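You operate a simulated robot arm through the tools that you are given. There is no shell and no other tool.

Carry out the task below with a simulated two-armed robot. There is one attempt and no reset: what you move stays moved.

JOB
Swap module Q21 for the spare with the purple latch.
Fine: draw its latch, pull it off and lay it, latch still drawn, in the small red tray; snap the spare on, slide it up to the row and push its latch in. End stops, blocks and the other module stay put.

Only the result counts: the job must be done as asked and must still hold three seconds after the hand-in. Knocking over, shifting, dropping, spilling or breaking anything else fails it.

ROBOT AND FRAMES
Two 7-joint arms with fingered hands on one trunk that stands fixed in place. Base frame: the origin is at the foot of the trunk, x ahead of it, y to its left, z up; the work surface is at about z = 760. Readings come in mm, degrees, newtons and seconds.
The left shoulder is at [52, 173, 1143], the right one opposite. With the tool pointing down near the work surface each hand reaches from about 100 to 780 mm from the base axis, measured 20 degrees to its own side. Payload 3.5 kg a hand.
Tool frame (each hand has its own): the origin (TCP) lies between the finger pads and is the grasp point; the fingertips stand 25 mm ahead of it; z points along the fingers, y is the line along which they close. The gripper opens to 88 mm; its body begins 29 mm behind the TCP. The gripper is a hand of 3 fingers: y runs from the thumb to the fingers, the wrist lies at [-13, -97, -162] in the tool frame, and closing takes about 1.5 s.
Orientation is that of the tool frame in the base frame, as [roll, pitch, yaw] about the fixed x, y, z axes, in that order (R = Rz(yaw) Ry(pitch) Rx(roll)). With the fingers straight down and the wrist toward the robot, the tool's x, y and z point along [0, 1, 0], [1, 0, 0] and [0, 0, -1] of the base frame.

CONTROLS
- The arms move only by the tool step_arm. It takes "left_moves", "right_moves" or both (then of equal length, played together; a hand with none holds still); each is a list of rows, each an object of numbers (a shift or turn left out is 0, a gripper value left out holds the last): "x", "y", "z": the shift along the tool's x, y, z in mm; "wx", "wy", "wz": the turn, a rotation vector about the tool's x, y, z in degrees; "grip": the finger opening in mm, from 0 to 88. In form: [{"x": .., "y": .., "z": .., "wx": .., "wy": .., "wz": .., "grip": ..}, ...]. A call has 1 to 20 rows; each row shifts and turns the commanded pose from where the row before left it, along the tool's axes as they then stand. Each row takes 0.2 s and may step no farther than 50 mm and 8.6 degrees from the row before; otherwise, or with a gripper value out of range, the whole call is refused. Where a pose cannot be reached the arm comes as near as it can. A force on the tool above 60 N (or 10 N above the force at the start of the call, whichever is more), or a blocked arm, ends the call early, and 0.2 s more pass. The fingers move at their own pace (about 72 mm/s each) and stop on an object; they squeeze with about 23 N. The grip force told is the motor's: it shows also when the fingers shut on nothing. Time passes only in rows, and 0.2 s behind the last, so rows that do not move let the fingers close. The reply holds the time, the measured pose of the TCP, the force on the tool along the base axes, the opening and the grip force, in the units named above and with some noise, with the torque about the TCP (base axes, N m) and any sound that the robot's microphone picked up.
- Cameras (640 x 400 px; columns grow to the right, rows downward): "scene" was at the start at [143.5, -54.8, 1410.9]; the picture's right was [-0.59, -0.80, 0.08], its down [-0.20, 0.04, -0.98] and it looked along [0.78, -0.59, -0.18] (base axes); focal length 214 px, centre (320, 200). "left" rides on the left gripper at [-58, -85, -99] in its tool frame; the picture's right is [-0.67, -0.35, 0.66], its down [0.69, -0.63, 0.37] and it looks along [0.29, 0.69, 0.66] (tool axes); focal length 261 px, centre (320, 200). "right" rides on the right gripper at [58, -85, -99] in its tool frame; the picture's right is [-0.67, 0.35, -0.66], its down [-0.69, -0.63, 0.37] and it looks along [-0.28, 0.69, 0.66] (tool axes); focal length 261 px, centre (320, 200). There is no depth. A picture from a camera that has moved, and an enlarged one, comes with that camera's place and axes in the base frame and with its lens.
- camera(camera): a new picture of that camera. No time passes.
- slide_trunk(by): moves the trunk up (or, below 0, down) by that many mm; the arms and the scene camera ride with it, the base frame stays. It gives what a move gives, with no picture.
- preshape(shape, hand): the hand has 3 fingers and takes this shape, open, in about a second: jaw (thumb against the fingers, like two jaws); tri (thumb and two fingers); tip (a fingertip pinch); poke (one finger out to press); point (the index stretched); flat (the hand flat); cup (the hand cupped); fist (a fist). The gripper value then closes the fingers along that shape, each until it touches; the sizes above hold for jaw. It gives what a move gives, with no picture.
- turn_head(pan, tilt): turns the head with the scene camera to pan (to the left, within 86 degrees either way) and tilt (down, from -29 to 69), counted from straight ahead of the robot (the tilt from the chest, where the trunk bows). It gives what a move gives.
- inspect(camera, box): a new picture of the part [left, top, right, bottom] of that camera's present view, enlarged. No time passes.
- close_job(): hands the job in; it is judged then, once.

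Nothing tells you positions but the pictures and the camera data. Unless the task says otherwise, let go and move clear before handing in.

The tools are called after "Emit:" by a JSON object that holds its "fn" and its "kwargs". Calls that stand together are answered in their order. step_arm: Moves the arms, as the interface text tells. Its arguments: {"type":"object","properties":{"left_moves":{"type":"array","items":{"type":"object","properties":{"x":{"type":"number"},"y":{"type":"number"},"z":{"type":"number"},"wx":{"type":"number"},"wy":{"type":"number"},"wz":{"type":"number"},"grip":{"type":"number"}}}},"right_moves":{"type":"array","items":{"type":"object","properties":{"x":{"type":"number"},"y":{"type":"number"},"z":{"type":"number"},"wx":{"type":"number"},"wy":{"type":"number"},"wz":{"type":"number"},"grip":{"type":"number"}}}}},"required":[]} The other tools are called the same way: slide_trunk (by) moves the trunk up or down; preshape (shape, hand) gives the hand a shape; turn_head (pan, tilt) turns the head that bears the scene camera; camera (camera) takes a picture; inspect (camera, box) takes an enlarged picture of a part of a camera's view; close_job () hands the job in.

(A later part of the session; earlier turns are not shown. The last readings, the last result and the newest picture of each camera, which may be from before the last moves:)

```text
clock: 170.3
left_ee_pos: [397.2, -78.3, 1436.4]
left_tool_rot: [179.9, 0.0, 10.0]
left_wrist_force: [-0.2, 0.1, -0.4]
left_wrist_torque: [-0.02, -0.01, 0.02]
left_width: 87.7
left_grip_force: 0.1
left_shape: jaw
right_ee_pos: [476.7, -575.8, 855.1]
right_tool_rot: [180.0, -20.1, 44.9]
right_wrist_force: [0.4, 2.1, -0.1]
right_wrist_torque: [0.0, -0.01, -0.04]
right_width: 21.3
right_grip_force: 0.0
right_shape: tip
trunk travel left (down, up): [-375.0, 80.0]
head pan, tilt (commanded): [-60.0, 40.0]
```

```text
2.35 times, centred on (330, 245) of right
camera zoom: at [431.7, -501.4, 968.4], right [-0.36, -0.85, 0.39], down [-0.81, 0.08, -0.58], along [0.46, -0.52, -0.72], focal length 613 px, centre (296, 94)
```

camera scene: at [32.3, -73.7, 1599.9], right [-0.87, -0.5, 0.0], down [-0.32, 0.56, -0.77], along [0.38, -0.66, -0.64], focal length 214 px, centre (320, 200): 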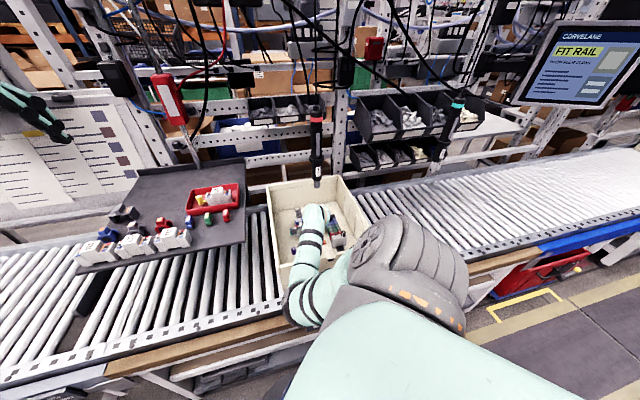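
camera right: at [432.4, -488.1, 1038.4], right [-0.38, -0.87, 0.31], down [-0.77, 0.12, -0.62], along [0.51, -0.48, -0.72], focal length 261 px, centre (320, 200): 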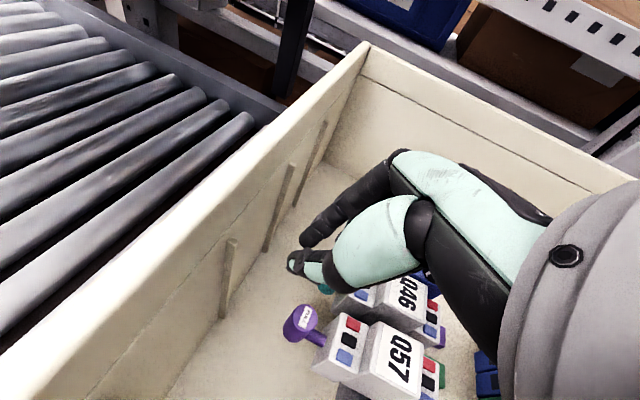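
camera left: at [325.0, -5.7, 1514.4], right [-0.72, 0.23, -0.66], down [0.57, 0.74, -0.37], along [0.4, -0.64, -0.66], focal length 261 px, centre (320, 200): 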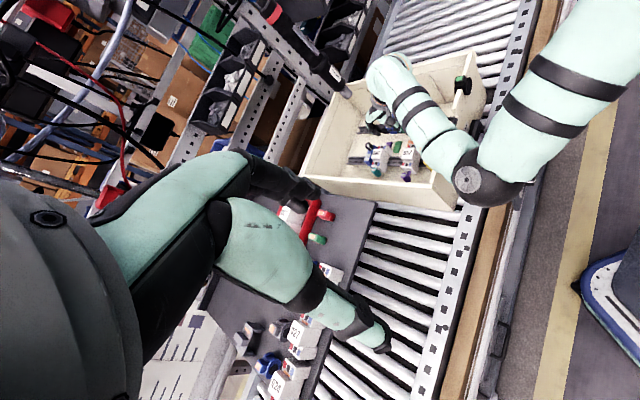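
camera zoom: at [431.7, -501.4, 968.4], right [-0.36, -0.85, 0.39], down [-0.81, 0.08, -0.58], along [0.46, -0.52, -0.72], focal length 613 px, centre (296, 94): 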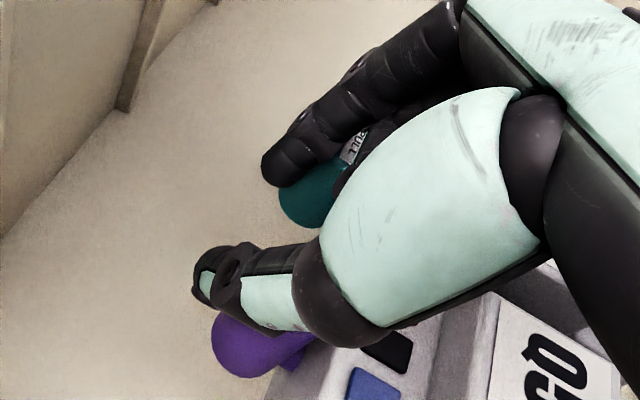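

The thumb slipped around the knob's outside instead of moving the module. I rise and check the state of the latch and module.

Emit:
{"fn": "step_arm", "kwargs": {"right_moves": [{"x": 4, "z": -2}, {"x": 5.1, "z": -14.1}, {"x": 6.8, "z": -18.8}, {"x": 6.8, "z": -18.8}, {"x": 6.8, "z": -18.8}, {}]}}

Emit:
{"fn": "inspect", "kwargs": {"camera": "left", "box": [370, 140, 430, 190]}}

Emit:
{"fn": "inspect", "kwargs": {"camera": "right", "box": [230, 200, 430, 370]}}

Emit:
{"fn": "inspect", "kwargs": {"camera": "scene", "box": [280, 185, 340, 235]}}

```text
clock: 171.7
left_ee_pos: [397.1, -78.9, 1437.0]
left_tool_rot: [179.9, 0.0, 10.0]
left_wrist_force: [0.6, -0.2, -0.4]
left_wrist_torque: [0.01, 0.01, 0.0]
left_width: 87.4
left_grip_force: 0.0
left_shape: jaw
right_ee_pos: [477.4, -576.0, 934.2]
right_tool_rot: [-179.9, -20.1, 45.0]
right_wrist_force: [0.2, 0.1, 0.9]
right_wrist_torque: [-0.02, 0.01, 0.02]
right_width: 20.9
right_grip_force: 0.1
right_shape: tip
trunk travel left (down, up): [-375.0, 80.0]
head pan, tilt (commanded): [-60.0, 40.0]
```

```text
8.00 times, centred on (400, 165) of left
camera zoom: at [325.0, -5.6, 1536.4], right [-0.72, 0.23, -0.66], down [0.57, 0.74, -0.37], along [0.4, -0.64, -0.66], focal length 2085 px, centre (-320, 480)
```

zoom: 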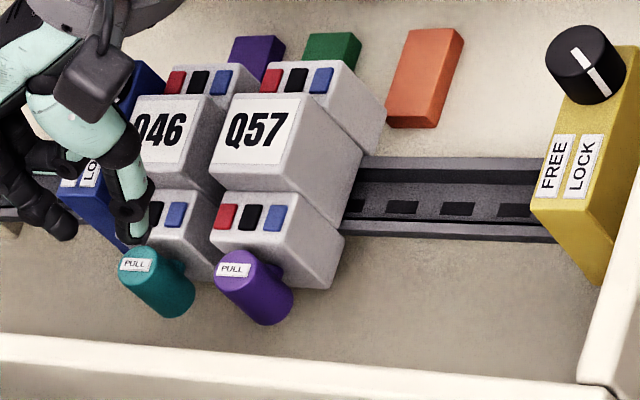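

```text
2.35 times, centred on (330, 285) of right
camera zoom: at [432.9, -500.1, 1046.1], right [-0.36, -0.85, 0.39], down [-0.81, 0.08, -0.58], along [0.46, -0.52, -0.72], focal length 613 px, centre (296, 0)
```

zoom: 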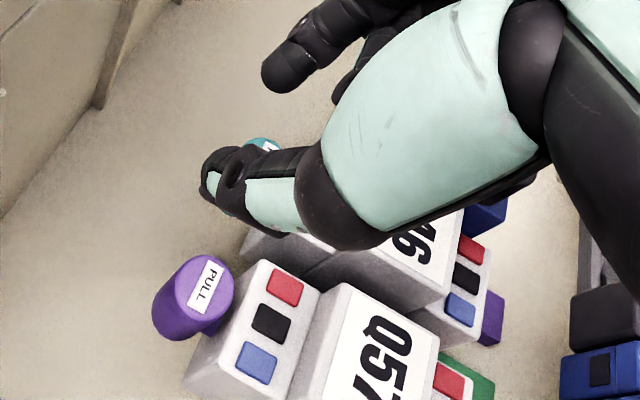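

```text
8.00 times, centred on (310, 210) of scene
camera zoom: at [41.7, -73.9, 1521.0], right [-0.87, -0.5, 0.02], down [-0.34, 0.56, -0.76], along [0.37, -0.66, -0.65], focal length 1716 px, centre (400, 120)
```

zoom: 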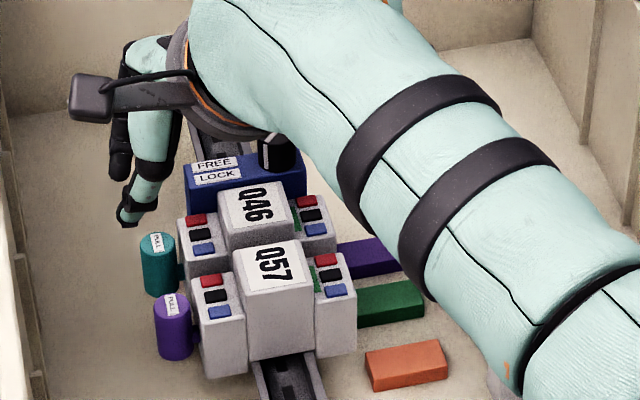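

The latch went in (it needs very little force), but with a gap of about 11 mm to Q46, so I must draw it again, slide, then push it in. I level the hand and position over the purple knob as in the first successful draw.

Emit:
{"fn": "step_arm", "kwargs": {"right_moves": [{"wy": -6.7, "grip": 24}, {"wy": -6.7}, {"wy": -6.7}, {"y": -11.2, "x": -6}, {"y": -11.2, "x": -6}, {}, {}]}}

Emit:
{"fn": "inspect", "kwargs": {"camera": "right", "box": [180, 190, 360, 340]}}

Emit:
{"fn": "inspect", "kwargs": {"camera": "left", "box": [370, 140, 430, 190]}}

```text
clock: 173.3
left_ee_pos: [397.0, -79.6, 1438.1]
left_tool_rot: [179.9, -0.1, 10.0]
left_wrist_force: [-0.6, -0.4, -0.4]
left_wrist_torque: [-0.02, 0.04, 0.02]
left_width: 87.4
left_grip_force: 0.0
left_shape: jaw
right_ee_pos: [453.7, -567.1, 934.7]
right_tool_rot: [-179.9, 0.0, 45.0]
right_wrist_force: [0.8, -0.2, 0.5]
right_wrist_torque: [0.0, 0.02, 0.02]
right_width: 23.6
right_grip_force: 0.2
right_shape: tip
trunk travel left (down, up): [-375.0, 80.0]
head pan, tilt (commanded): [-60.0, 40.0]
```

```text
2.67 times, centred on (270, 265) of right
camera zoom: at [435.7, -465.7, 1032.1], right [-0.23, -0.72, 0.66], down [-0.93, -0.04, -0.37], along [0.29, -0.69, -0.66], focal length 695 px, centre (453, 27)
```

zoom: 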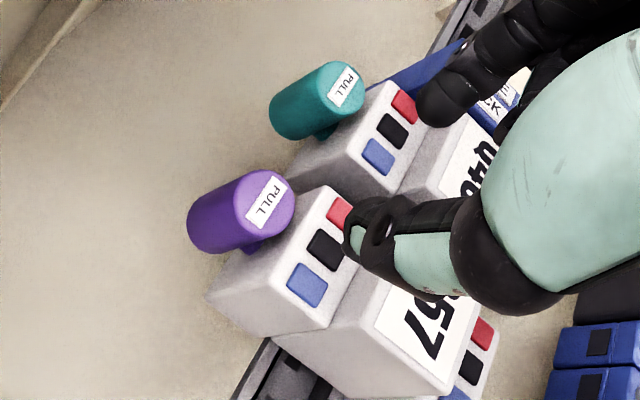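

```text
8.00 times, centred on (400, 165) of left
camera zoom: at [325.1, -5.7, 1536.4], right [-0.72, 0.23, -0.66], down [0.57, 0.74, -0.37], along [0.4, -0.64, -0.66], focal length 2085 px, centre (-320, 480)
```

zoom: 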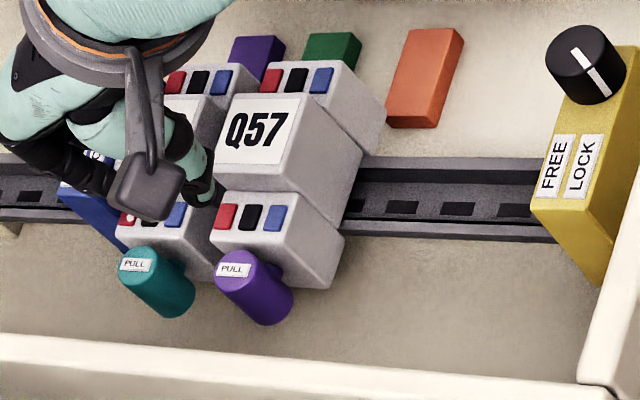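

Emit:
{"fn": "step_arm", "kwargs": {"right_moves": [{"x": -2.7, "y": 2.3, "grip": 20}, {"z": 20}, {"z": 20}, {"z": 15}, {"z": 10}, {}]}}

Emit:
{"fn": "inspect", "kwargs": {"camera": "right", "box": [220, 180, 380, 320]}}

```text
clock: 174.7
left_ee_pos: [396.8, -78.2, 1437.3]
left_tool_rot: [179.9, 0.0, 10.0]
left_wrist_force: [0.0, 0.0, -0.4]
left_wrist_torque: [0.01, 0.03, 0.01]
left_width: 87.8
left_grip_force: 0.1
left_shape: jaw
right_ee_pos: [453.5, -570.9, 868.9]
right_tool_rot: [180.0, 0.0, 45.0]
right_wrist_force: [-0.5, 0.5, -1.0]
right_wrist_torque: [-0.02, -0.04, 0.03]
right_width: 20.2
right_grip_force: 0.1
right_shape: tip
trunk travel left (down, up): [-375.0, 80.0]
head pan, tilt (commanded): [-60.0, 40.0]
```

```text
2.86 times, centred on (300, 250) of right
camera zoom: at [435.5, -469.0, 967.1], right [-0.23, -0.72, 0.66], down [-0.93, -0.04, -0.37], along [0.29, -0.69, -0.66], focal length 745 px, centre (377, 57)
```

zoom: 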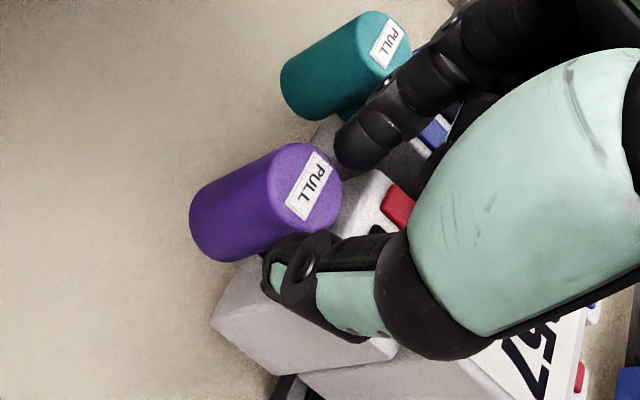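

Alignment matches the first successful draw. I descend the last 20 mm, close and pull.

Emit:
{"fn": "step_arm", "kwargs": {"right_moves": [{"z": 6}, {"z": 6}, {"z": 5}, {"z": 3}, {}]}}

Emit:
{"fn": "step_arm", "kwargs": {"right_moves": [{"grip": 12}, {"grip": 0}, {}, {}, {}]}}

Emit:
{"fn": "inspect", "kwargs": {"camera": "right", "box": [220, 180, 380, 320]}}

```text
clock: 175.9
left_ee_pos: [395.4, -79.5, 1437.6]
left_tool_rot: [179.9, -0.1, 10.0]
left_wrist_force: [0.3, -0.2, 0.2]
left_wrist_torque: [0.04, -0.01, 0.03]
left_width: 87.3
left_grip_force: 0.0
left_shape: jaw
right_ee_pos: [453.0, -570.6, 847.8]
right_tool_rot: [-180.0, 0.0, 45.0]
right_wrist_force: [0.3, -0.8, 0.5]
right_wrist_torque: [0.0, 0.01, -0.01]
right_width: 20.6
right_grip_force: 0.1
right_shape: tip
trunk travel left (down, up): [-375.0, 80.0]
head pan, tilt (commanded): [-60.0, 40.0]
```

```text
clock: 177.1
left_ee_pos: [397.3, -79.9, 1435.8]
left_tool_rot: [179.9, 0.0, 9.9]
left_wrist_force: [-0.2, 0.3, -0.1]
left_wrist_torque: [-0.03, -0.04, -0.01]
left_width: 87.5
left_grip_force: 0.1
left_shape: jaw
right_ee_pos: [454.2, -571.5, 847.4]
right_tool_rot: [-180.0, -0.1, 45.0]
right_wrist_force: [0.0, -0.9, -0.5]
right_wrist_torque: [-0.02, 0.0, -0.01]
right_width: 10.3
right_grip_force: 23.1
right_shape: tip
trunk travel left (down, up): [-375.0, 80.0]
head pan, tilt (commanded): [-60.0, 40.0]
```

```text
2.86 times, centred on (300, 250) of right
camera zoom: at [435.4, -469.4, 947.0], right [-0.23, -0.72, 0.66], down [-0.93, -0.04, -0.37], along [0.29, -0.69, -0.66], focal length 745 px, centre (377, 57)
```

zoom: 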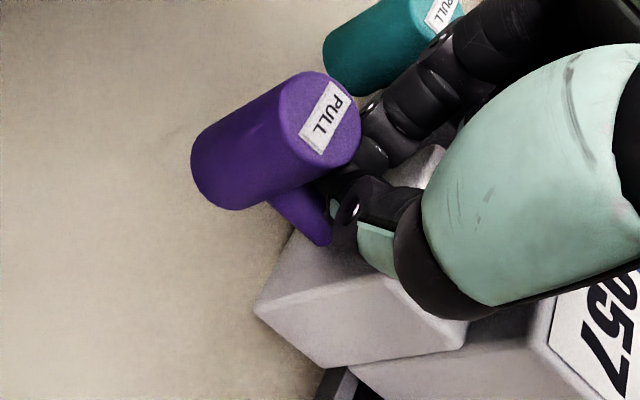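

The squeeze itself popped the latch out; the fingers now sit behind the knob. I pull slightly to make sure it is at its stop.

Emit:
{"fn": "step_arm", "kwargs": {"right_moves": [{"x": 1.5}, {"x": 1.5}, {"x": 1.5}, {}]}}

Emit:
{"fn": "inspect", "kwargs": {"camera": "right", "box": [220, 180, 380, 320]}}

```text
clock: 178.1
left_ee_pos: [395.7, -80.7, 1438.0]
left_tool_rot: [-179.9, -0.1, 10.0]
left_wrist_force: [-0.6, 0.3, -0.2]
left_wrist_torque: [-0.01, -0.03, -0.02]
left_width: 87.7
left_grip_force: 0.0
left_shape: jaw
right_ee_pos: [456.0, -567.5, 848.3]
right_tool_rot: [179.9, -0.1, 44.8]
right_wrist_force: [-7.8, -4.9, -0.7]
right_wrist_torque: [-0.1, 0.15, -0.05]
right_width: 10.3
right_grip_force: 23.0
right_shape: tip
trunk travel left (down, up): [-375.0, 80.0]
head pan, tilt (commanded): [-60.0, 40.0]
```

```text
2.86 times, centred on (300, 250) of right
camera zoom: at [437.7, -467.4, 947.0], right [-0.23, -0.72, 0.66], down [-0.93, -0.04, -0.37], along [0.29, -0.69, -0.66], focal length 745 px, centre (377, 57)
```

zoom: 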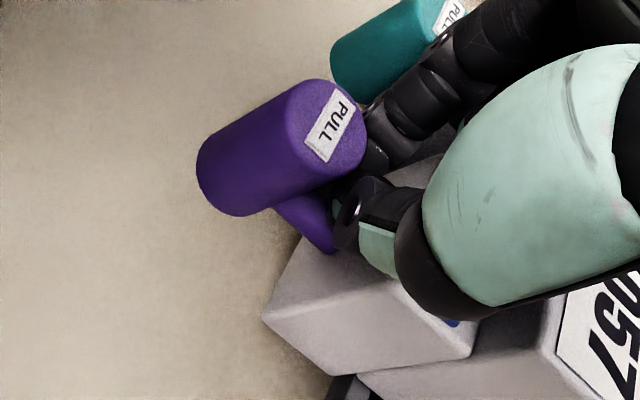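

Emit:
{"fn": "step_arm", "kwargs": {"right_moves": [{"x": -1.5}, {"x": -1}, {"y": 2}, {"y": 2}, {"y": 2}, {}]}}

Emit:
{"fn": "step_arm", "kwargs": {"right_moves": [{"y": 2}, {"y": 2}, {}]}}

Emit:
{"fn": "inspect", "kwargs": {"camera": "right", "box": [220, 160, 420, 330]}}

Emit:
{"fn": "inspect", "kwargs": {"camera": "left", "box": [370, 140, 430, 190]}}

```text
clock: 179.5
left_ee_pos: [396.5, -79.6, 1437.5]
left_tool_rot: [179.9, 0.0, 10.1]
left_wrist_force: [-0.6, -0.5, -0.1]
left_wrist_torque: [-0.02, -0.04, 0.0]
left_width: 87.8
left_grip_force: 0.1
left_shape: jaw
right_ee_pos: [458.7, -572.9, 848.6]
right_tool_rot: [-180.0, 0.0, 45.1]
right_wrist_force: [-1.8, -1.5, -0.3]
right_wrist_torque: [-0.04, 0.08, 0.01]
right_width: 9.6
right_grip_force: 22.7
right_shape: tip
trunk travel left (down, up): [-375.0, 80.0]
head pan, tilt (commanded): [-60.0, 40.0]
```

```text
clock: 180.3
left_ee_pos: [396.5, -79.5, 1436.4]
left_tool_rot: [179.9, 0.0, 10.1]
left_wrist_force: [-0.3, -0.6, 0.2]
left_wrist_torque: [-0.01, 0.01, 0.0]
left_width: 87.7
left_grip_force: 0.2
left_shape: jaw
right_ee_pos: [461.3, -577.3, 849.3]
right_tool_rot: [-179.9, 0.0, 45.0]
right_wrist_force: [0.3, -0.2, -0.6]
right_wrist_torque: [0.03, 0.0, 0.04]
right_width: 9.6
right_grip_force: 22.5
right_shape: tip
trunk travel left (down, up): [-375.0, 80.0]
head pan, tilt (commanded): [-60.0, 40.0]
```

```text
2.35 times, centred on (320, 245) of right
camera zoom: at [444.2, -474.7, 947.4], right [-0.23, -0.72, 0.66], down [-0.93, -0.04, -0.37], along [0.29, -0.69, -0.66], focal length 613 px, centre (320, 94)
```

zoom: 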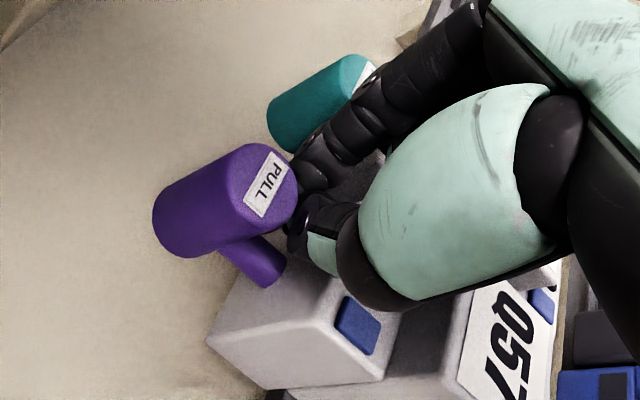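

```text
8.00 times, centred on (400, 165) of left
camera zoom: at [324.9, -5.6, 1536.4], right [-0.72, 0.23, -0.66], down [0.57, 0.74, -0.37], along [0.4, -0.64, -0.66], focal length 2085 px, centre (-320, 480)
```

zoom: 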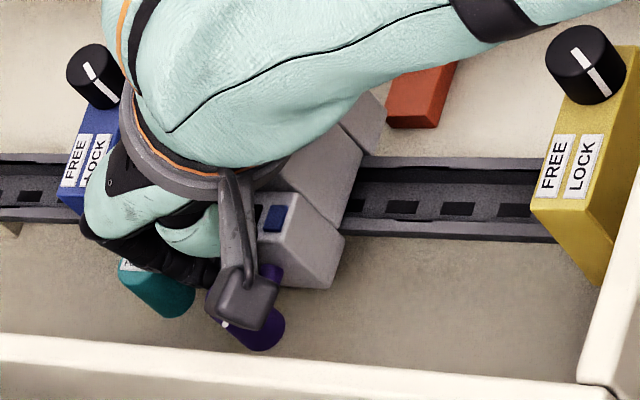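

The closed fingers slid over the stem without moving the module. I rise out (fingers closed), and use the proven method instead: pushing Q57's front face along the rail.

Emit:
{"fn": "step_arm", "kwargs": {"right_moves": [{"z": -8}, {"z": -15}, {"z": -20}, {"z": -25}, {"z": -20}, {}]}}

Emit:
{"fn": "preshape", "kwargs": {"hand": "right", "shape": "jaw"}}

Emit:
{"fn": "inspect", "kwargs": {"camera": "right", "box": [180, 180, 360, 340]}}

Emit:
{"fn": "inspect", "kwargs": {"camera": "left", "box": [370, 140, 430, 190]}}

```text
clock: 181.7
left_ee_pos: [396.1, -79.7, 1437.2]
left_tool_rot: [179.9, 0.0, 10.0]
left_wrist_force: [0.1, 0.2, 0.8]
left_wrist_torque: [-0.01, 0.01, 0.03]
left_width: 87.4
left_grip_force: 0.1
left_shape: jaw
right_ee_pos: [462.4, -574.5, 936.3]
right_tool_rot: [-180.0, 0.1, 45.0]
right_wrist_force: [-0.5, -1.5, -0.1]
right_wrist_torque: [0.04, -0.01, 0.0]
right_width: 9.4
right_grip_force: 22.7
right_shape: tip
trunk travel left (down, up): [-375.0, 80.0]
head pan, tilt (commanded): [-60.0, 40.0]
```

```text
clock: 182.6
left_ee_pos: [397.4, -79.7, 1437.5]
left_tool_rot: [180.0, 0.0, 10.0]
left_wrist_force: [-0.2, 0.3, 0.6]
left_wrist_torque: [-0.02, 0.03, 0.0]
left_width: 87.6
left_grip_force: 0.1
left_shape: jaw
right_ee_pos: [462.8, -575.4, 936.2]
right_tool_rot: [-180.0, 0.1, 44.9]
right_wrist_force: [-1.1, -0.3, 0.1]
right_wrist_torque: [0.0, -0.01, 0.01]
right_width: 87.6
right_grip_force: 0.1
right_shape: jaw
trunk travel left (down, up): [-375.0, 80.0]
head pan, tilt (commanded): [-60.0, 40.0]
```

```text
2.50 times, centred on (270, 260) of right
camera zoom: at [444.0, -474.3, 1035.0], right [-0.23, -0.72, 0.66], down [-0.93, -0.04, -0.37], along [0.29, -0.69, -0.66], focal length 652 px, centre (445, 50)
```

zoom: 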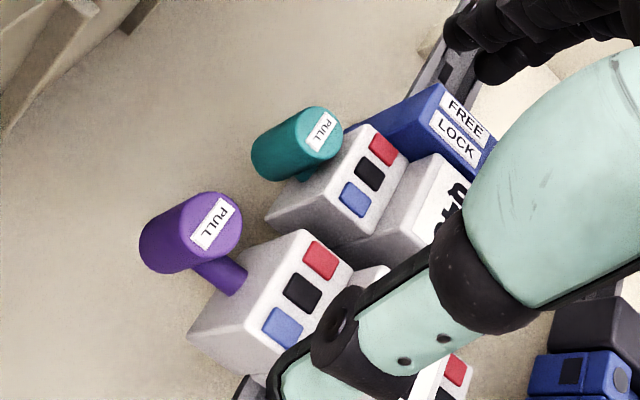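

```text
8.00 times, centred on (400, 165) of left
camera zoom: at [325.0, -5.6, 1536.4], right [-0.72, 0.23, -0.66], down [0.57, 0.74, -0.37], along [0.4, -0.64, -0.66], focal length 2085 px, centre (-320, 480)
```

zoom: 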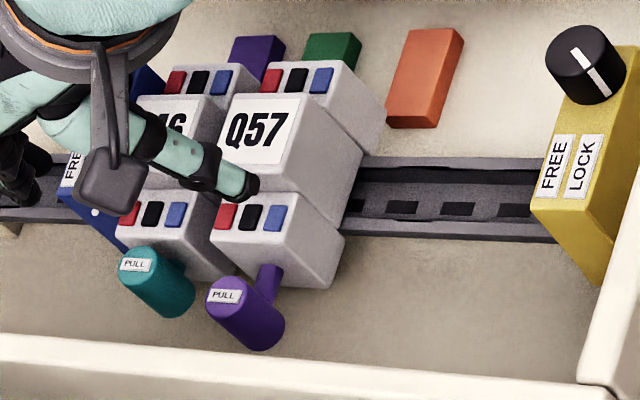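

The latch stays drawn. I move in front of Q57 with closed jaw fingers as before.

Emit:
{"fn": "step_arm", "kwargs": {"right_moves": [{"y": -20, "grip": 6}, {"y": -20}, {"y": -20}, {"x": -20}, {"x": -20}, {"x": -15.4}, {}, {}]}}

Emit:
{"fn": "step_arm", "kwargs": {"right_moves": [{"z": 15}, {"z": 15}, {"z": 15}, {"z": 15}, {"z": 10}, {"z": 6}, {}]}}

Emit:
{"fn": "inspect", "kwargs": {"camera": "right", "box": [200, 130, 400, 300]}}

Emit:
{"fn": "inspect", "kwargs": {"camera": "left", "box": [370, 130, 440, 190]}}

```text
clock: 184.4
left_ee_pos: [397.2, -78.5, 1436.9]
left_tool_rot: [179.9, 0.0, 10.0]
left_wrist_force: [0.5, -0.2, -0.4]
left_wrist_torque: [-0.02, 0.0, 0.01]
left_width: 87.4
left_grip_force: 0.1
left_shape: jaw
right_ee_pos: [380.5, -573.7, 937.4]
right_tool_rot: [180.0, 0.1, 44.9]
right_wrist_force: [0.3, -0.5, 0.1]
right_wrist_torque: [0.02, -0.03, 0.01]
right_width: 6.0
right_grip_force: 0.2
right_shape: jaw
trunk travel left (down, up): [-375.0, 80.0]
head pan, tilt (commanded): [-60.0, 40.0]
```

```text
clock: 186.0
left_ee_pos: [397.1, -79.4, 1437.4]
left_tool_rot: [179.9, 0.0, 10.1]
left_wrist_force: [-0.1, -0.2, -0.4]
left_wrist_torque: [0.01, 0.01, -0.02]
left_width: 87.7
left_grip_force: 0.0
left_shape: jaw
right_ee_pos: [380.2, -572.9, 861.0]
right_tool_rot: [180.0, 0.0, 45.0]
right_wrist_force: [0.5, 0.9, 0.7]
right_wrist_torque: [0.02, 0.03, 0.01]
right_width: 6.4
right_grip_force: 0.1
right_shape: jaw
trunk travel left (down, up): [-375.0, 80.0]
head pan, tilt (commanded): [-60.0, 40.0]
```

```text
2.35 times, centred on (300, 215) of right
camera zoom: at [362.3, -471.7, 959.3], right [-0.23, -0.72, 0.66], down [-0.93, -0.04, -0.37], along [0.29, -0.69, -0.66], focal length 613 px, centre (367, 165)
```

zoom: 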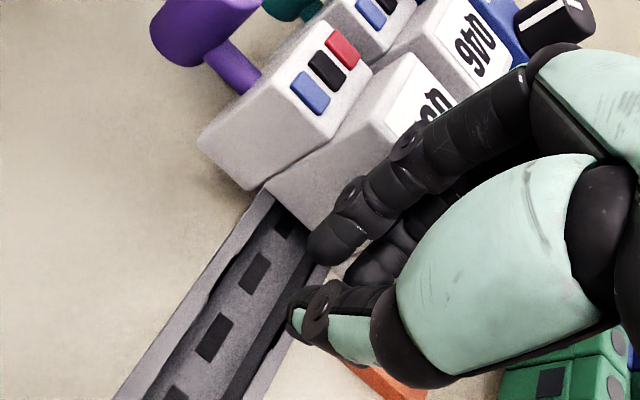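

```text
6.67 times, centred on (405, 160) of left
camera zoom: at [324.9, -5.5, 1536.4], right [-0.72, 0.23, -0.66], down [0.57, 0.74, -0.37], along [0.4, -0.64, -0.66], focal length 1738 px, centre (-247, 467)
```

zoom: 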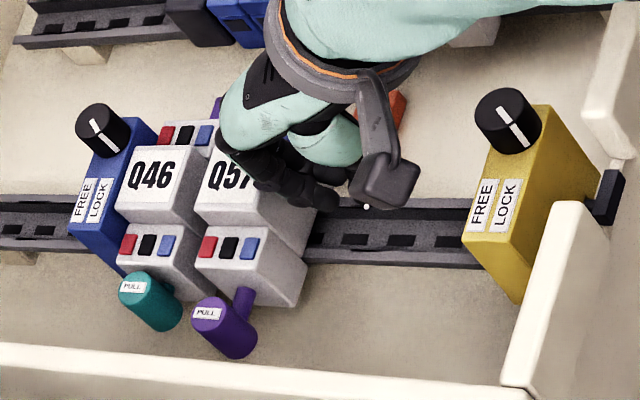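

Emit:
{"fn": "step_arm", "kwargs": {"right_moves": [{"y": 2.5}, {"y": 2.5}, {"y": 2.5}, {"y": 2.5}, {"y": 2.5}, {}]}}

Emit:
{"fn": "step_arm", "kwargs": {"right_moves": [{"y": 2}, {"y": 1.5}, {}]}}

Emit:
{"fn": "step_arm", "kwargs": {"right_moves": [{"y": 1.5}, {"y": 1}, {}]}}

Emit:
{"fn": "inspect", "kwargs": {"camera": "left", "box": [370, 130, 420, 180]}}

Emit:
{"fn": "inspect", "kwargs": {"camera": "right", "box": [240, 120, 380, 230]}}

```text
clock: 187.4
left_ee_pos: [395.7, -78.2, 1437.0]
left_tool_rot: [179.8, 0.0, 10.1]
left_wrist_force: [0.7, -0.3, -0.4]
left_wrist_torque: [0.0, 0.0, -0.02]
left_width: 87.5
left_grip_force: 0.0
left_shape: jaw
right_ee_pos: [389.6, -581.3, 861.3]
right_tool_rot: [179.9, 0.0, 45.0]
right_wrist_force: [-1.6, 2.4, 0.0]
right_wrist_torque: [-0.02, -0.02, -0.05]
right_width: 5.5
right_grip_force: 0.1
right_shape: jaw
trunk travel left (down, up): [-375.0, 80.0]
head pan, tilt (commanded): [-60.0, 40.0]
```

```text
clock: 188.2
left_ee_pos: [396.0, -78.4, 1437.6]
left_tool_rot: [179.9, 0.0, 10.0]
left_wrist_force: [0.0, 0.0, -0.7]
left_wrist_torque: [0.02, 0.0, -0.06]
left_width: 87.6
left_grip_force: 0.0
left_shape: jaw
right_ee_pos: [392.7, -584.4, 860.6]
right_tool_rot: [180.0, 0.1, 45.0]
right_wrist_force: [-3.4, 2.8, 2.1]
right_wrist_torque: [-0.08, -0.03, -0.01]
right_width: 5.8
right_grip_force: 0.0
right_shape: jaw
trunk travel left (down, up): [-375.0, 80.0]
head pan, tilt (commanded): [-60.0, 40.0]
```

```text
clock: 189.0
left_ee_pos: [395.0, -77.0, 1438.1]
left_tool_rot: [179.9, 0.1, 9.9]
left_wrist_force: [-0.5, -0.9, 0.0]
left_wrist_torque: [0.01, -0.06, -0.01]
left_width: 87.6
left_grip_force: 0.0
left_shape: jaw
right_ee_pos: [392.7, -586.4, 861.4]
right_tool_rot: [179.9, -0.1, 45.0]
right_wrist_force: [-5.5, 4.6, 1.7]
right_wrist_torque: [-0.03, -0.02, -0.09]
right_width: 5.4
right_grip_force: 0.1
right_shape: jaw
trunk travel left (down, up): [-375.0, 80.0]
head pan, tilt (commanded): [-60.0, 40.0]
```

```text
8.00 times, centred on (395, 155) of left
camera zoom: at [323.6, -4.2, 1536.7], right [-0.72, 0.23, -0.66], down [0.57, 0.74, -0.37], along [0.4, -0.64, -0.66], focal length 2085 px, centre (-280, 560)
```

zoom: 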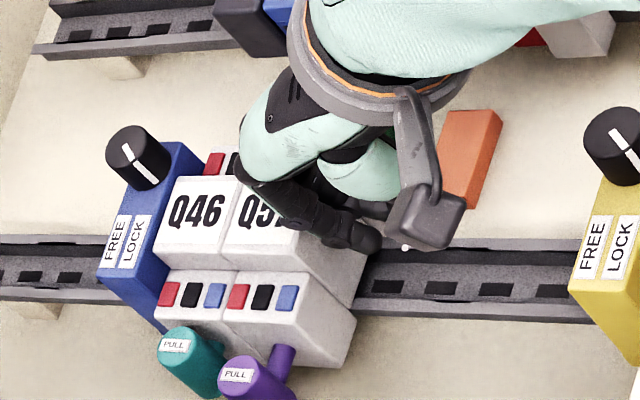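

```text
3.64 times, centred on (310, 175) of right
camera zoom: at [374.6, -484.1, 959.8], right [-0.23, -0.72, 0.66], down [-0.93, -0.04, -0.37], along [0.29, -0.69, -0.66], focal length 948 px, centre (356, 291)
```

zoom: 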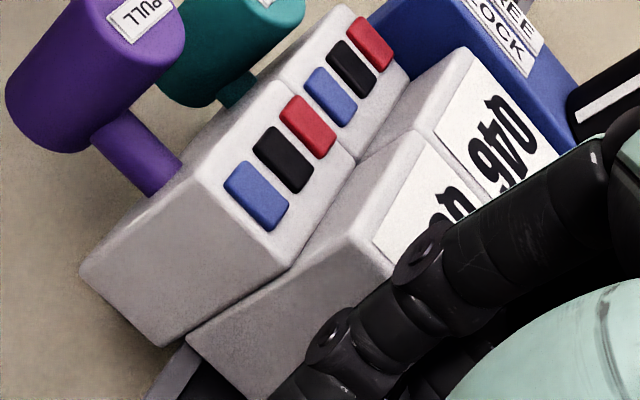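

Q57 is flush with Q46 again and its latch is still drawn. I back off, rise, and set up the tilted fingertip V outside the knob.

Emit:
{"fn": "step_arm", "kwargs": {"right_moves": [{"y": -4}, {"y": -5}, {"y": -5}, {"z": -20}, {"z": -25}, {"z": -25}, {"z": -5}, {}]}}

Emit:
{"fn": "preshape", "kwargs": {"hand": "right", "shape": "tip"}}

Emit:
{"fn": "step_arm", "kwargs": {"right_moves": [{"x": 20, "y": 12, "grip": 4}, {"x": 20, "y": 12}, {"x": 20, "y": 12}, {"x": 20, "y": 12}, {"wy": 6.7}, {"wy": 6.7}, {"wy": 6.6}, {}, {}]}}

Emit:
{"fn": "inspect", "kwargs": {"camera": "right", "box": [230, 200, 410, 350]}}

Emit:
{"fn": "inspect", "kwargs": {"camera": "left", "box": [370, 140, 430, 190]}}

Emit:
{"fn": "inspect", "kwargs": {"camera": "scene", "box": [280, 185, 340, 235]}}

```text
clock: 190.8
left_ee_pos: [396.6, -79.4, 1437.6]
left_tool_rot: [179.9, 0.0, 10.0]
left_wrist_force: [0.3, -0.4, 0.4]
left_wrist_torque: [0.03, -0.02, -0.03]
left_width: 87.7
left_grip_force: 0.1
left_shape: jaw
right_ee_pos: [384.8, -576.1, 935.9]
right_tool_rot: [180.0, 0.1, 45.0]
right_wrist_force: [0.0, -0.2, 0.6]
right_wrist_torque: [0.0, -0.01, -0.02]
right_width: 6.4
right_grip_force: 0.0
right_shape: jaw
trunk travel left (down, up): [-375.0, 80.0]
head pan, tilt (commanded): [-60.0, 40.0]
```

```text
clock: 191.7
left_ee_pos: [396.5, -78.7, 1436.7]
left_tool_rot: [179.8, 0.0, 10.0]
left_wrist_force: [0.3, 0.3, 0.1]
left_wrist_torque: [0.02, -0.01, -0.01]
left_width: 87.4
left_grip_force: 0.0
left_shape: jaw
right_ee_pos: [383.2, -576.1, 935.0]
right_tool_rot: [180.0, 0.0, 45.0]
right_wrist_force: [0.3, -0.2, 0.0]
right_wrist_torque: [0.01, -0.02, 0.03]
right_width: 87.4
right_grip_force: 0.1
right_shape: tip
trunk travel left (down, up): [-375.0, 80.0]
head pan, tilt (commanded): [-60.0, 40.0]
```

```text
clock: 193.7
left_ee_pos: [397.5, -77.9, 1437.7]
left_tool_rot: [179.9, 0.0, 9.9]
left_wrist_force: [-0.6, 0.5, 0.4]
left_wrist_torque: [-0.01, -0.01, -0.03]
left_width: 87.6
left_grip_force: 0.1
left_shape: jaw
right_ee_pos: [474.1, -553.0, 935.8]
right_tool_rot: [-180.0, -20.0, 45.0]
right_wrist_force: [0.3, 0.3, 0.2]
right_wrist_torque: [0.0, 0.02, 0.03]
right_width: 4.3
right_grip_force: 0.1
right_shape: tip
trunk travel left (down, up): [-375.0, 80.0]
head pan, tilt (commanded): [-60.0, 40.0]
```

```text
2.67 times, centred on (320, 275) of right
camera zoom: at [429.6, -478.6, 1048.0], right [-0.36, -0.85, 0.39], down [-0.81, 0.08, -0.58], along [0.46, -0.52, -0.72], focal length 695 px, centre (320, 0)
```

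zoom: 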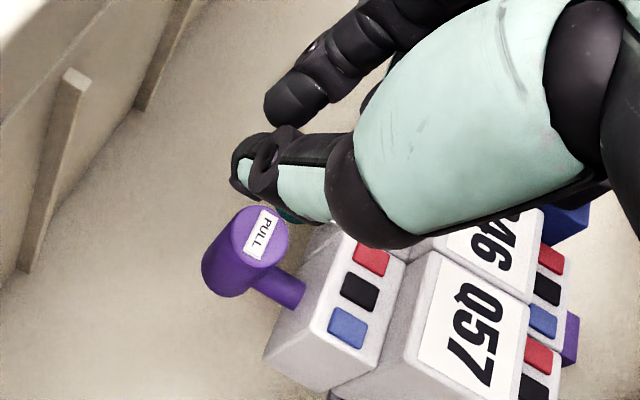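

```text
8.00 times, centred on (400, 165) of left
camera zoom: at [324.9, -5.6, 1536.4], right [-0.72, 0.23, -0.66], down [0.57, 0.74, -0.37], along [0.4, -0.64, -0.66], focal length 2085 px, centre (-320, 480)
```

zoom: 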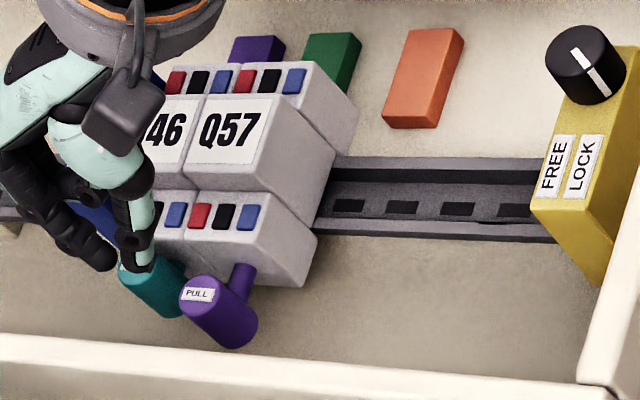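

```text
8.00 times, centred on (310, 210) of scene
camera zoom: at [41.7, -73.8, 1521.1], right [-0.87, -0.5, 0.02], down [-0.34, 0.56, -0.76], along [0.37, -0.66, -0.65], focal length 1716 px, centre (400, 120)
```

zoom: 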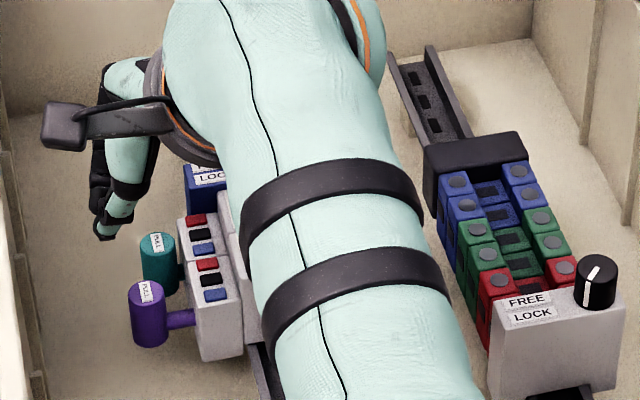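

Everything is lined up: Q57 flush, knob at about e1 735, e2 -66.5. I position the V just outside the knob and go down.

Emit:
{"fn": "step_arm", "kwargs": {"right_moves": [{"y": 5.3, "x": 1.8, "z": 0.7, "grip": 1}, {"y": 5.3, "x": 1.8, "z": 0.7}, {"x": -4.6, "z": 12.7}, {"x": -4.6, "z": 12.7}, {"x": -4.6, "z": 12.7}, {"x": -4.6, "z": 12.7}, {}]}}

Emit:
{"fn": "inspect", "kwargs": {"camera": "right", "box": [230, 200, 410, 350]}}

Emit:
{"fn": "inspect", "kwargs": {"camera": "left", "box": [360, 145, 420, 195]}}

Emit:
{"fn": "inspect", "kwargs": {"camera": "scene", "box": [280, 190, 330, 230]}}

```text
clock: 195.3
left_ee_pos: [397.5, -79.2, 1437.1]
left_tool_rot: [179.9, 0.0, 10.0]
left_wrist_force: [0.5, 0.1, 0.1]
left_wrist_torque: [0.02, 0.0, -0.01]
left_width: 87.8
left_grip_force: 0.0
left_shape: jaw
right_ee_pos: [484.8, -558.5, 881.4]
right_tool_rot: [-180.0, -19.9, 45.0]
right_wrist_force: [0.1, 0.4, -0.3]
right_wrist_torque: [0.01, 0.02, -0.03]
right_width: 0.0
right_grip_force: 22.5
right_shape: tip
trunk travel left (down, up): [-375.0, 80.0]
head pan, tilt (commanded): [-60.0, 40.0]
```

```text
2.67 times, centred on (320, 275) of right
camera zoom: at [440.2, -483.3, 993.4], right [-0.36, -0.85, 0.39], down [-0.81, 0.08, -0.58], along [0.46, -0.52, -0.72], focal length 695 px, centre (320, 0)
```

zoom: 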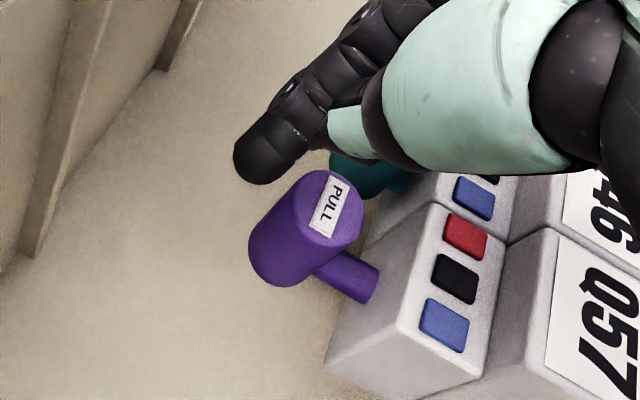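

```text
8.00 times, centred on (390, 170) of left
camera zoom: at [325.0, -5.6, 1536.4], right [-0.72, 0.23, -0.66], down [0.57, 0.74, -0.37], along [0.4, -0.64, -0.66], focal length 2085 px, centre (-240, 440)
```

zoom: 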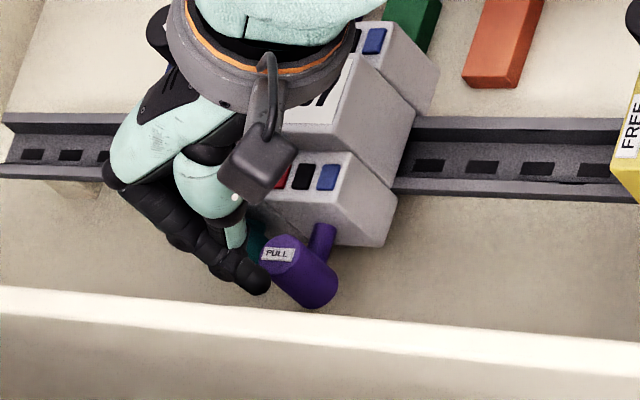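

```text
10.00 times, centred on (305, 210) of scene
camera zoom: at [41.7, -73.8, 1521.1], right [-0.87, -0.5, 0.02], down [-0.34, 0.56, -0.76], along [0.37, -0.66, -0.65], focal length 2145 px, centre (470, 100)
```

zoom: 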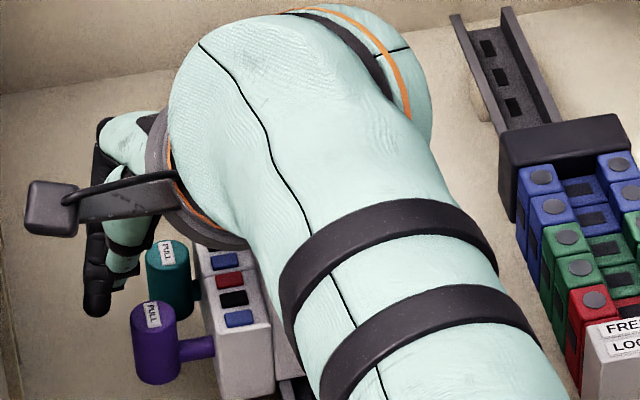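

The fingers closed fully, forming a single solid post aligned with the knob centre, which suits pushing straight in. I continue down beside the knob.

Emit:
{"fn": "step_arm", "kwargs": {"right_moves": [{"x": -3, "z": 8.2}, {"x": -3, "z": 8.2}, {"x": -2.9, "z": 8}, {}]}}

Emit:
{"fn": "inspect", "kwargs": {"camera": "right", "box": [230, 180, 410, 330]}}

Emit:
{"fn": "inspect", "kwargs": {"camera": "left", "box": [360, 145, 420, 195]}}

Emit:
{"fn": "inspect", "kwargs": {"camera": "scene", "box": [280, 190, 330, 230]}}

```text
clock: 196.3
left_ee_pos: [397.7, -79.1, 1436.7]
left_tool_rot: [179.9, 0.0, 10.0]
left_wrist_force: [-0.2, -0.7, -0.1]
left_wrist_torque: [0.02, 0.0, -0.01]
left_width: 87.4
left_grip_force: 0.1
left_shape: jaw
right_ee_pos: [484.5, -557.5, 855.4]
right_tool_rot: [-179.9, -20.0, 44.8]
right_wrist_force: [2.1, 0.9, 1.3]
right_wrist_torque: [-0.01, -0.05, 0.0]
right_width: 0.2
right_grip_force: 23.1
right_shape: tip
trunk travel left (down, up): [-375.0, 80.0]
head pan, tilt (commanded): [-60.0, 40.0]
```

```text
2.67 times, centred on (320, 255) of right
camera zoom: at [440.0, -483.3, 967.8], right [-0.36, -0.85, 0.39], down [-0.81, 0.08, -0.58], along [0.46, -0.52, -0.72], focal length 695 px, centre (320, 53)
```

zoom: 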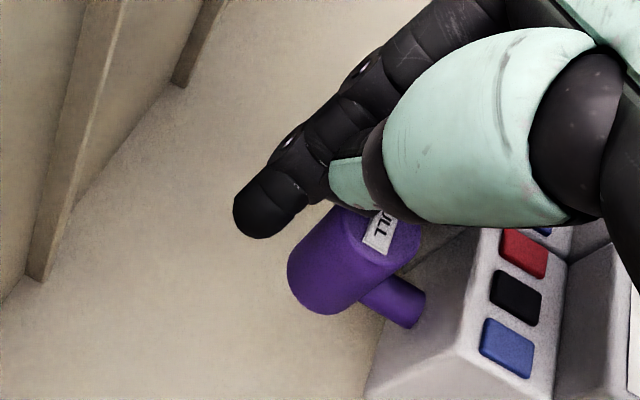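

```text
8.00 times, centred on (390, 170) of left
camera zoom: at [325.1, -5.3, 1536.4], right [-0.72, 0.23, -0.66], down [0.57, 0.74, -0.37], along [0.4, -0.64, -0.66], focal length 2085 px, centre (-240, 440)
```

zoom: 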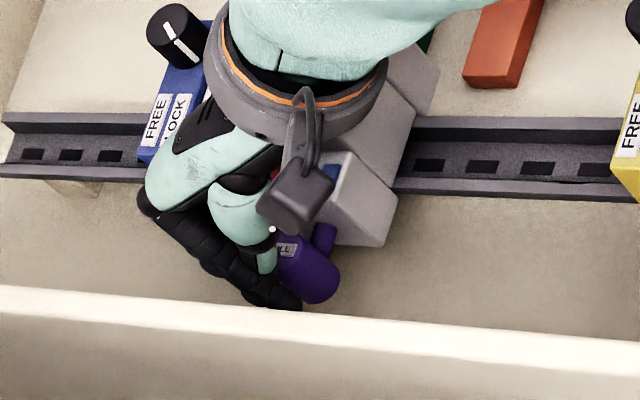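

```text
10.00 times, centred on (305, 210) of scene
camera zoom: at [41.9, -73.6, 1521.1], right [-0.87, -0.5, 0.02], down [-0.34, 0.56, -0.76], along [0.37, -0.66, -0.65], focal length 2145 px, centre (470, 100)
```

zoom: 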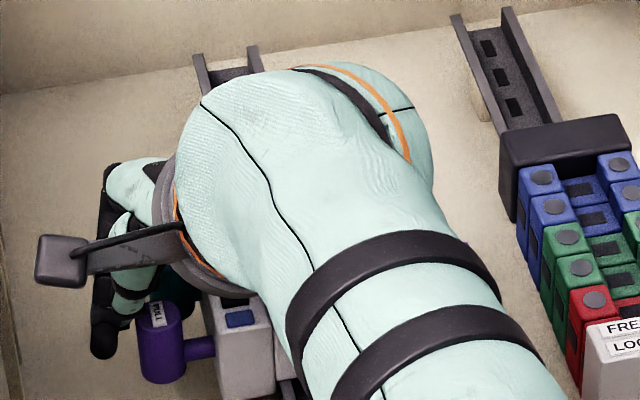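

Emit:
{"fn": "step_arm", "kwargs": {"right_moves": [{"x": -1.88, "z": -0.68}, {"x": -1.88, "z": -0.68}, {}]}}

Emit:
{"fn": "step_arm", "kwargs": {"right_moves": [{"x": -1.88, "z": -0.68}, {"x": -1.41, "z": -0.51}, {}]}}

Emit:
{"fn": "inspect", "kwargs": {"camera": "right", "box": [230, 180, 410, 330]}}

Emit:
{"fn": "inspect", "kwargs": {"camera": "left", "box": [360, 145, 420, 195]}}

```text
clock: 197.1
left_ee_pos: [397.0, -80.1, 1438.9]
left_tool_rot: [179.9, 0.0, 10.0]
left_wrist_force: [0.4, 0.5, -0.7]
left_wrist_torque: [0.01, -0.01, -0.03]
left_width: 87.6
left_grip_force: 0.0
left_shape: jaw
right_ee_pos: [481.3, -561.0, 854.7]
right_tool_rot: [179.9, -19.8, 45.0]
right_wrist_force: [-0.5, 0.6, 0.5]
right_wrist_torque: [0.01, 0.0, 0.01]
right_width: 0.0
right_grip_force: 23.0
right_shape: tip
trunk travel left (down, up): [-375.0, 80.0]
head pan, tilt (commanded): [-60.0, 40.0]
```

```text
clock: 197.9
left_ee_pos: [396.5, -79.1, 1436.2]
left_tool_rot: [179.9, 0.0, 10.0]
left_wrist_force: [0.0, -0.1, 0.3]
left_wrist_torque: [0.0, -0.04, 0.01]
left_width: 87.6
left_grip_force: 0.0
left_shape: jaw
right_ee_pos: [478.8, -563.7, 855.8]
right_tool_rot: [180.0, -19.9, 45.0]
right_wrist_force: [0.4, 0.2, 0.6]
right_wrist_torque: [-0.01, -0.02, -0.03]
right_width: 0.0
right_grip_force: 22.6
right_shape: tip
trunk travel left (down, up): [-375.0, 80.0]
head pan, tilt (commanded): [-60.0, 40.0]
```

```text
2.67 times, centred on (320, 255) of right
camera zoom: at [434.4, -488.8, 967.9], right [-0.36, -0.85, 0.39], down [-0.81, 0.08, -0.58], along [0.46, -0.52, -0.72], focal length 695 px, centre (320, 53)
```

zoom: 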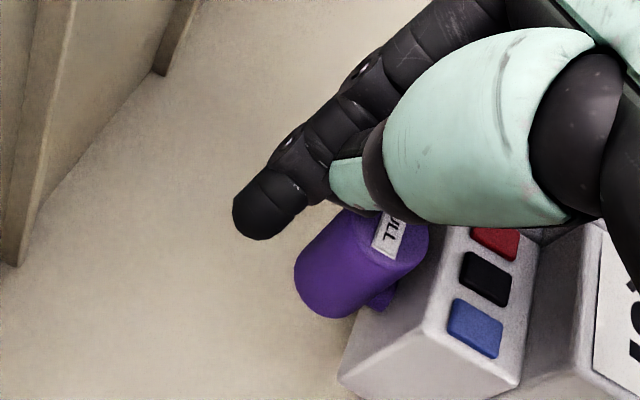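

```text
8.00 times, centred on (390, 170) of left
camera zoom: at [325.0, -5.6, 1536.4], right [-0.72, 0.23, -0.66], down [0.57, 0.74, -0.37], along [0.4, -0.64, -0.66], focal length 2085 px, centre (-240, 440)
```

zoom: 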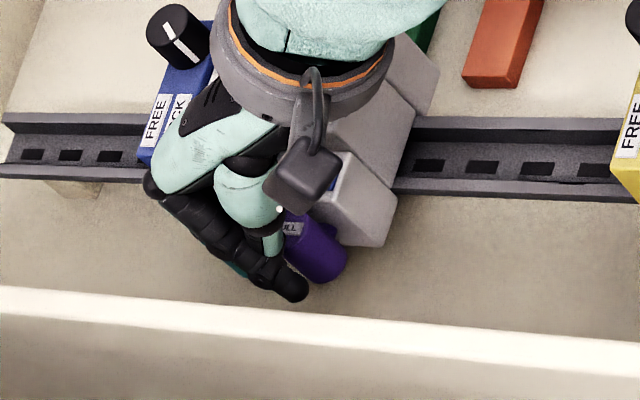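

The knob is moving in with almost no force and the module stays put. I continue until it stops.

Emit:
{"fn": "step_arm", "kwargs": {"right_moves": [{"x": -1.41, "z": -0.51}, {"x": -1.41, "z": -0.51}, {}]}}

Emit:
{"fn": "step_arm", "kwargs": {"right_moves": [{"x": -1.41, "z": -0.51}, {}]}}

Emit:
{"fn": "inspect", "kwargs": {"camera": "right", "box": [230, 180, 410, 330]}}

Emit:
{"fn": "inspect", "kwargs": {"camera": "left", "box": [360, 145, 420, 195]}}

```text
clock: 198.7
left_ee_pos: [396.8, -79.6, 1435.8]
left_tool_rot: [179.9, 0.0, 9.9]
left_wrist_force: [0.8, -0.2, -0.3]
left_wrist_torque: [0.0, 0.03, 0.01]
left_width: 87.5
left_grip_force: 0.1
left_shape: jaw
right_ee_pos: [478.7, -565.3, 855.4]
right_tool_rot: [179.9, -20.1, 45.0]
right_wrist_force: [1.0, 1.1, 0.4]
right_wrist_torque: [0.0, 0.0, 0.02]
right_width: 0.1
right_grip_force: 22.9
right_shape: tip
trunk travel left (down, up): [-375.0, 80.0]
head pan, tilt (commanded): [-60.0, 40.0]
```

```text
clock: 199.3
left_ee_pos: [397.5, -78.1, 1436.4]
left_tool_rot: [179.9, -0.1, 9.9]
left_wrist_force: [-0.2, 0.0, 0.1]
left_wrist_torque: [-0.01, -0.01, -0.01]
left_width: 87.5
left_grip_force: 0.0
left_shape: jaw
right_ee_pos: [477.4, -567.6, 856.4]
right_tool_rot: [180.0, -20.0, 45.1]
right_wrist_force: [3.2, 3.4, 2.1]
right_wrist_torque: [0.04, -0.01, 0.04]
right_width: 0.0
right_grip_force: 23.1
right_shape: tip
trunk travel left (down, up): [-375.0, 80.0]
head pan, tilt (commanded): [-60.0, 40.0]
```

```text
2.67 times, centred on (320, 255) of right
camera zoom: at [432.3, -491.5, 968.3], right [-0.36, -0.85, 0.39], down [-0.81, 0.08, -0.58], along [0.46, -0.52, -0.72], focal length 695 px, centre (320, 53)
```

zoom: 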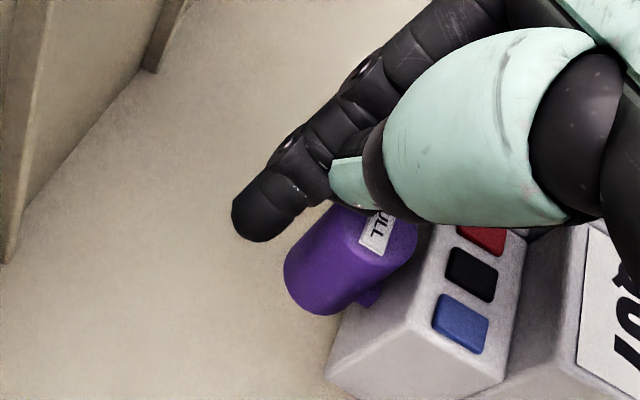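

```text
8.00 times, centred on (390, 170) of left
camera zoom: at [325.6, -4.8, 1536.3], right [-0.72, 0.23, -0.66], down [0.57, 0.74, -0.37], along [0.4, -0.64, -0.66], focal length 2085 px, centre (-240, 440)
```

zoom: 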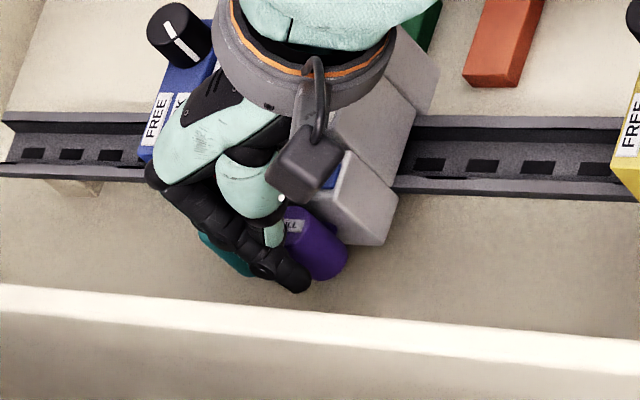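

Emit:
{"fn": "step_arm", "kwargs": {"right_moves": [{"x": -1.41, "z": -0.51}, {}]}}

Emit:
{"fn": "step_arm", "kwargs": {"right_moves": [{"x": -1.0, "z": -0.36}, {}]}}

Emit:
{"fn": "inspect", "kwargs": {"camera": "right", "box": [230, 180, 410, 330]}}

```text
clock: 199.9
left_ee_pos: [397.0, -78.0, 1435.7]
left_tool_rot: [179.8, 0.1, 10.0]
left_wrist_force: [-0.6, -0.4, -0.1]
left_wrist_torque: [0.04, -0.01, -0.01]
left_width: 87.5
left_grip_force: 0.1
left_shape: jaw
right_ee_pos: [474.3, -567.2, 855.4]
right_tool_rot: [179.9, -19.9, 45.1]
right_wrist_force: [3.9, 2.3, 0.8]
right_wrist_torque: [0.02, -0.07, 0.01]
right_width: 0.0
right_grip_force: 22.5
right_shape: tip
trunk travel left (down, up): [-375.0, 80.0]
head pan, tilt (commanded): [-60.0, 40.0]
```

```text
clock: 200.5
left_ee_pos: [398.8, -77.7, 1437.6]
left_tool_rot: [179.9, -0.1, 10.1]
left_wrist_force: [-0.3, 0.3, -0.2]
left_wrist_torque: [0.01, 0.02, -0.04]
left_width: 87.4
left_grip_force: 0.0
left_shape: jaw
right_ee_pos: [475.0, -567.2, 854.9]
right_tool_rot: [-179.9, -19.9, 45.0]
right_wrist_force: [5.2, 4.6, 1.4]
right_wrist_torque: [0.05, -0.07, 0.03]
right_width: 0.0
right_grip_force: 22.6
right_shape: tip
trunk travel left (down, up): [-375.0, 80.0]
head pan, tilt (commanded): [-60.0, 40.0]
```

```text
2.67 times, centred on (320, 255) of right
camera zoom: at [430.5, -492.9, 968.2], right [-0.36, -0.85, 0.39], down [-0.81, 0.08, -0.58], along [0.46, -0.52, -0.72], focal length 695 px, centre (320, 53)
```

zoom: 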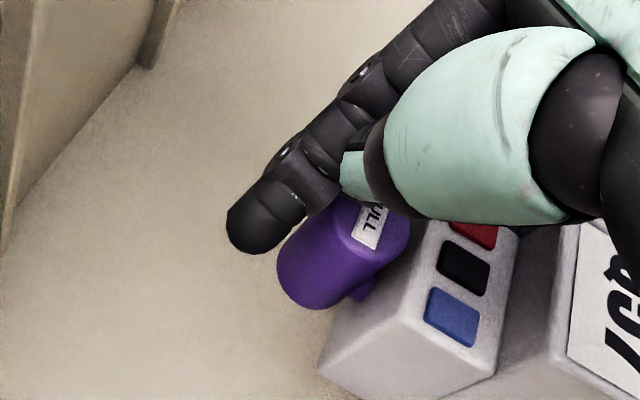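

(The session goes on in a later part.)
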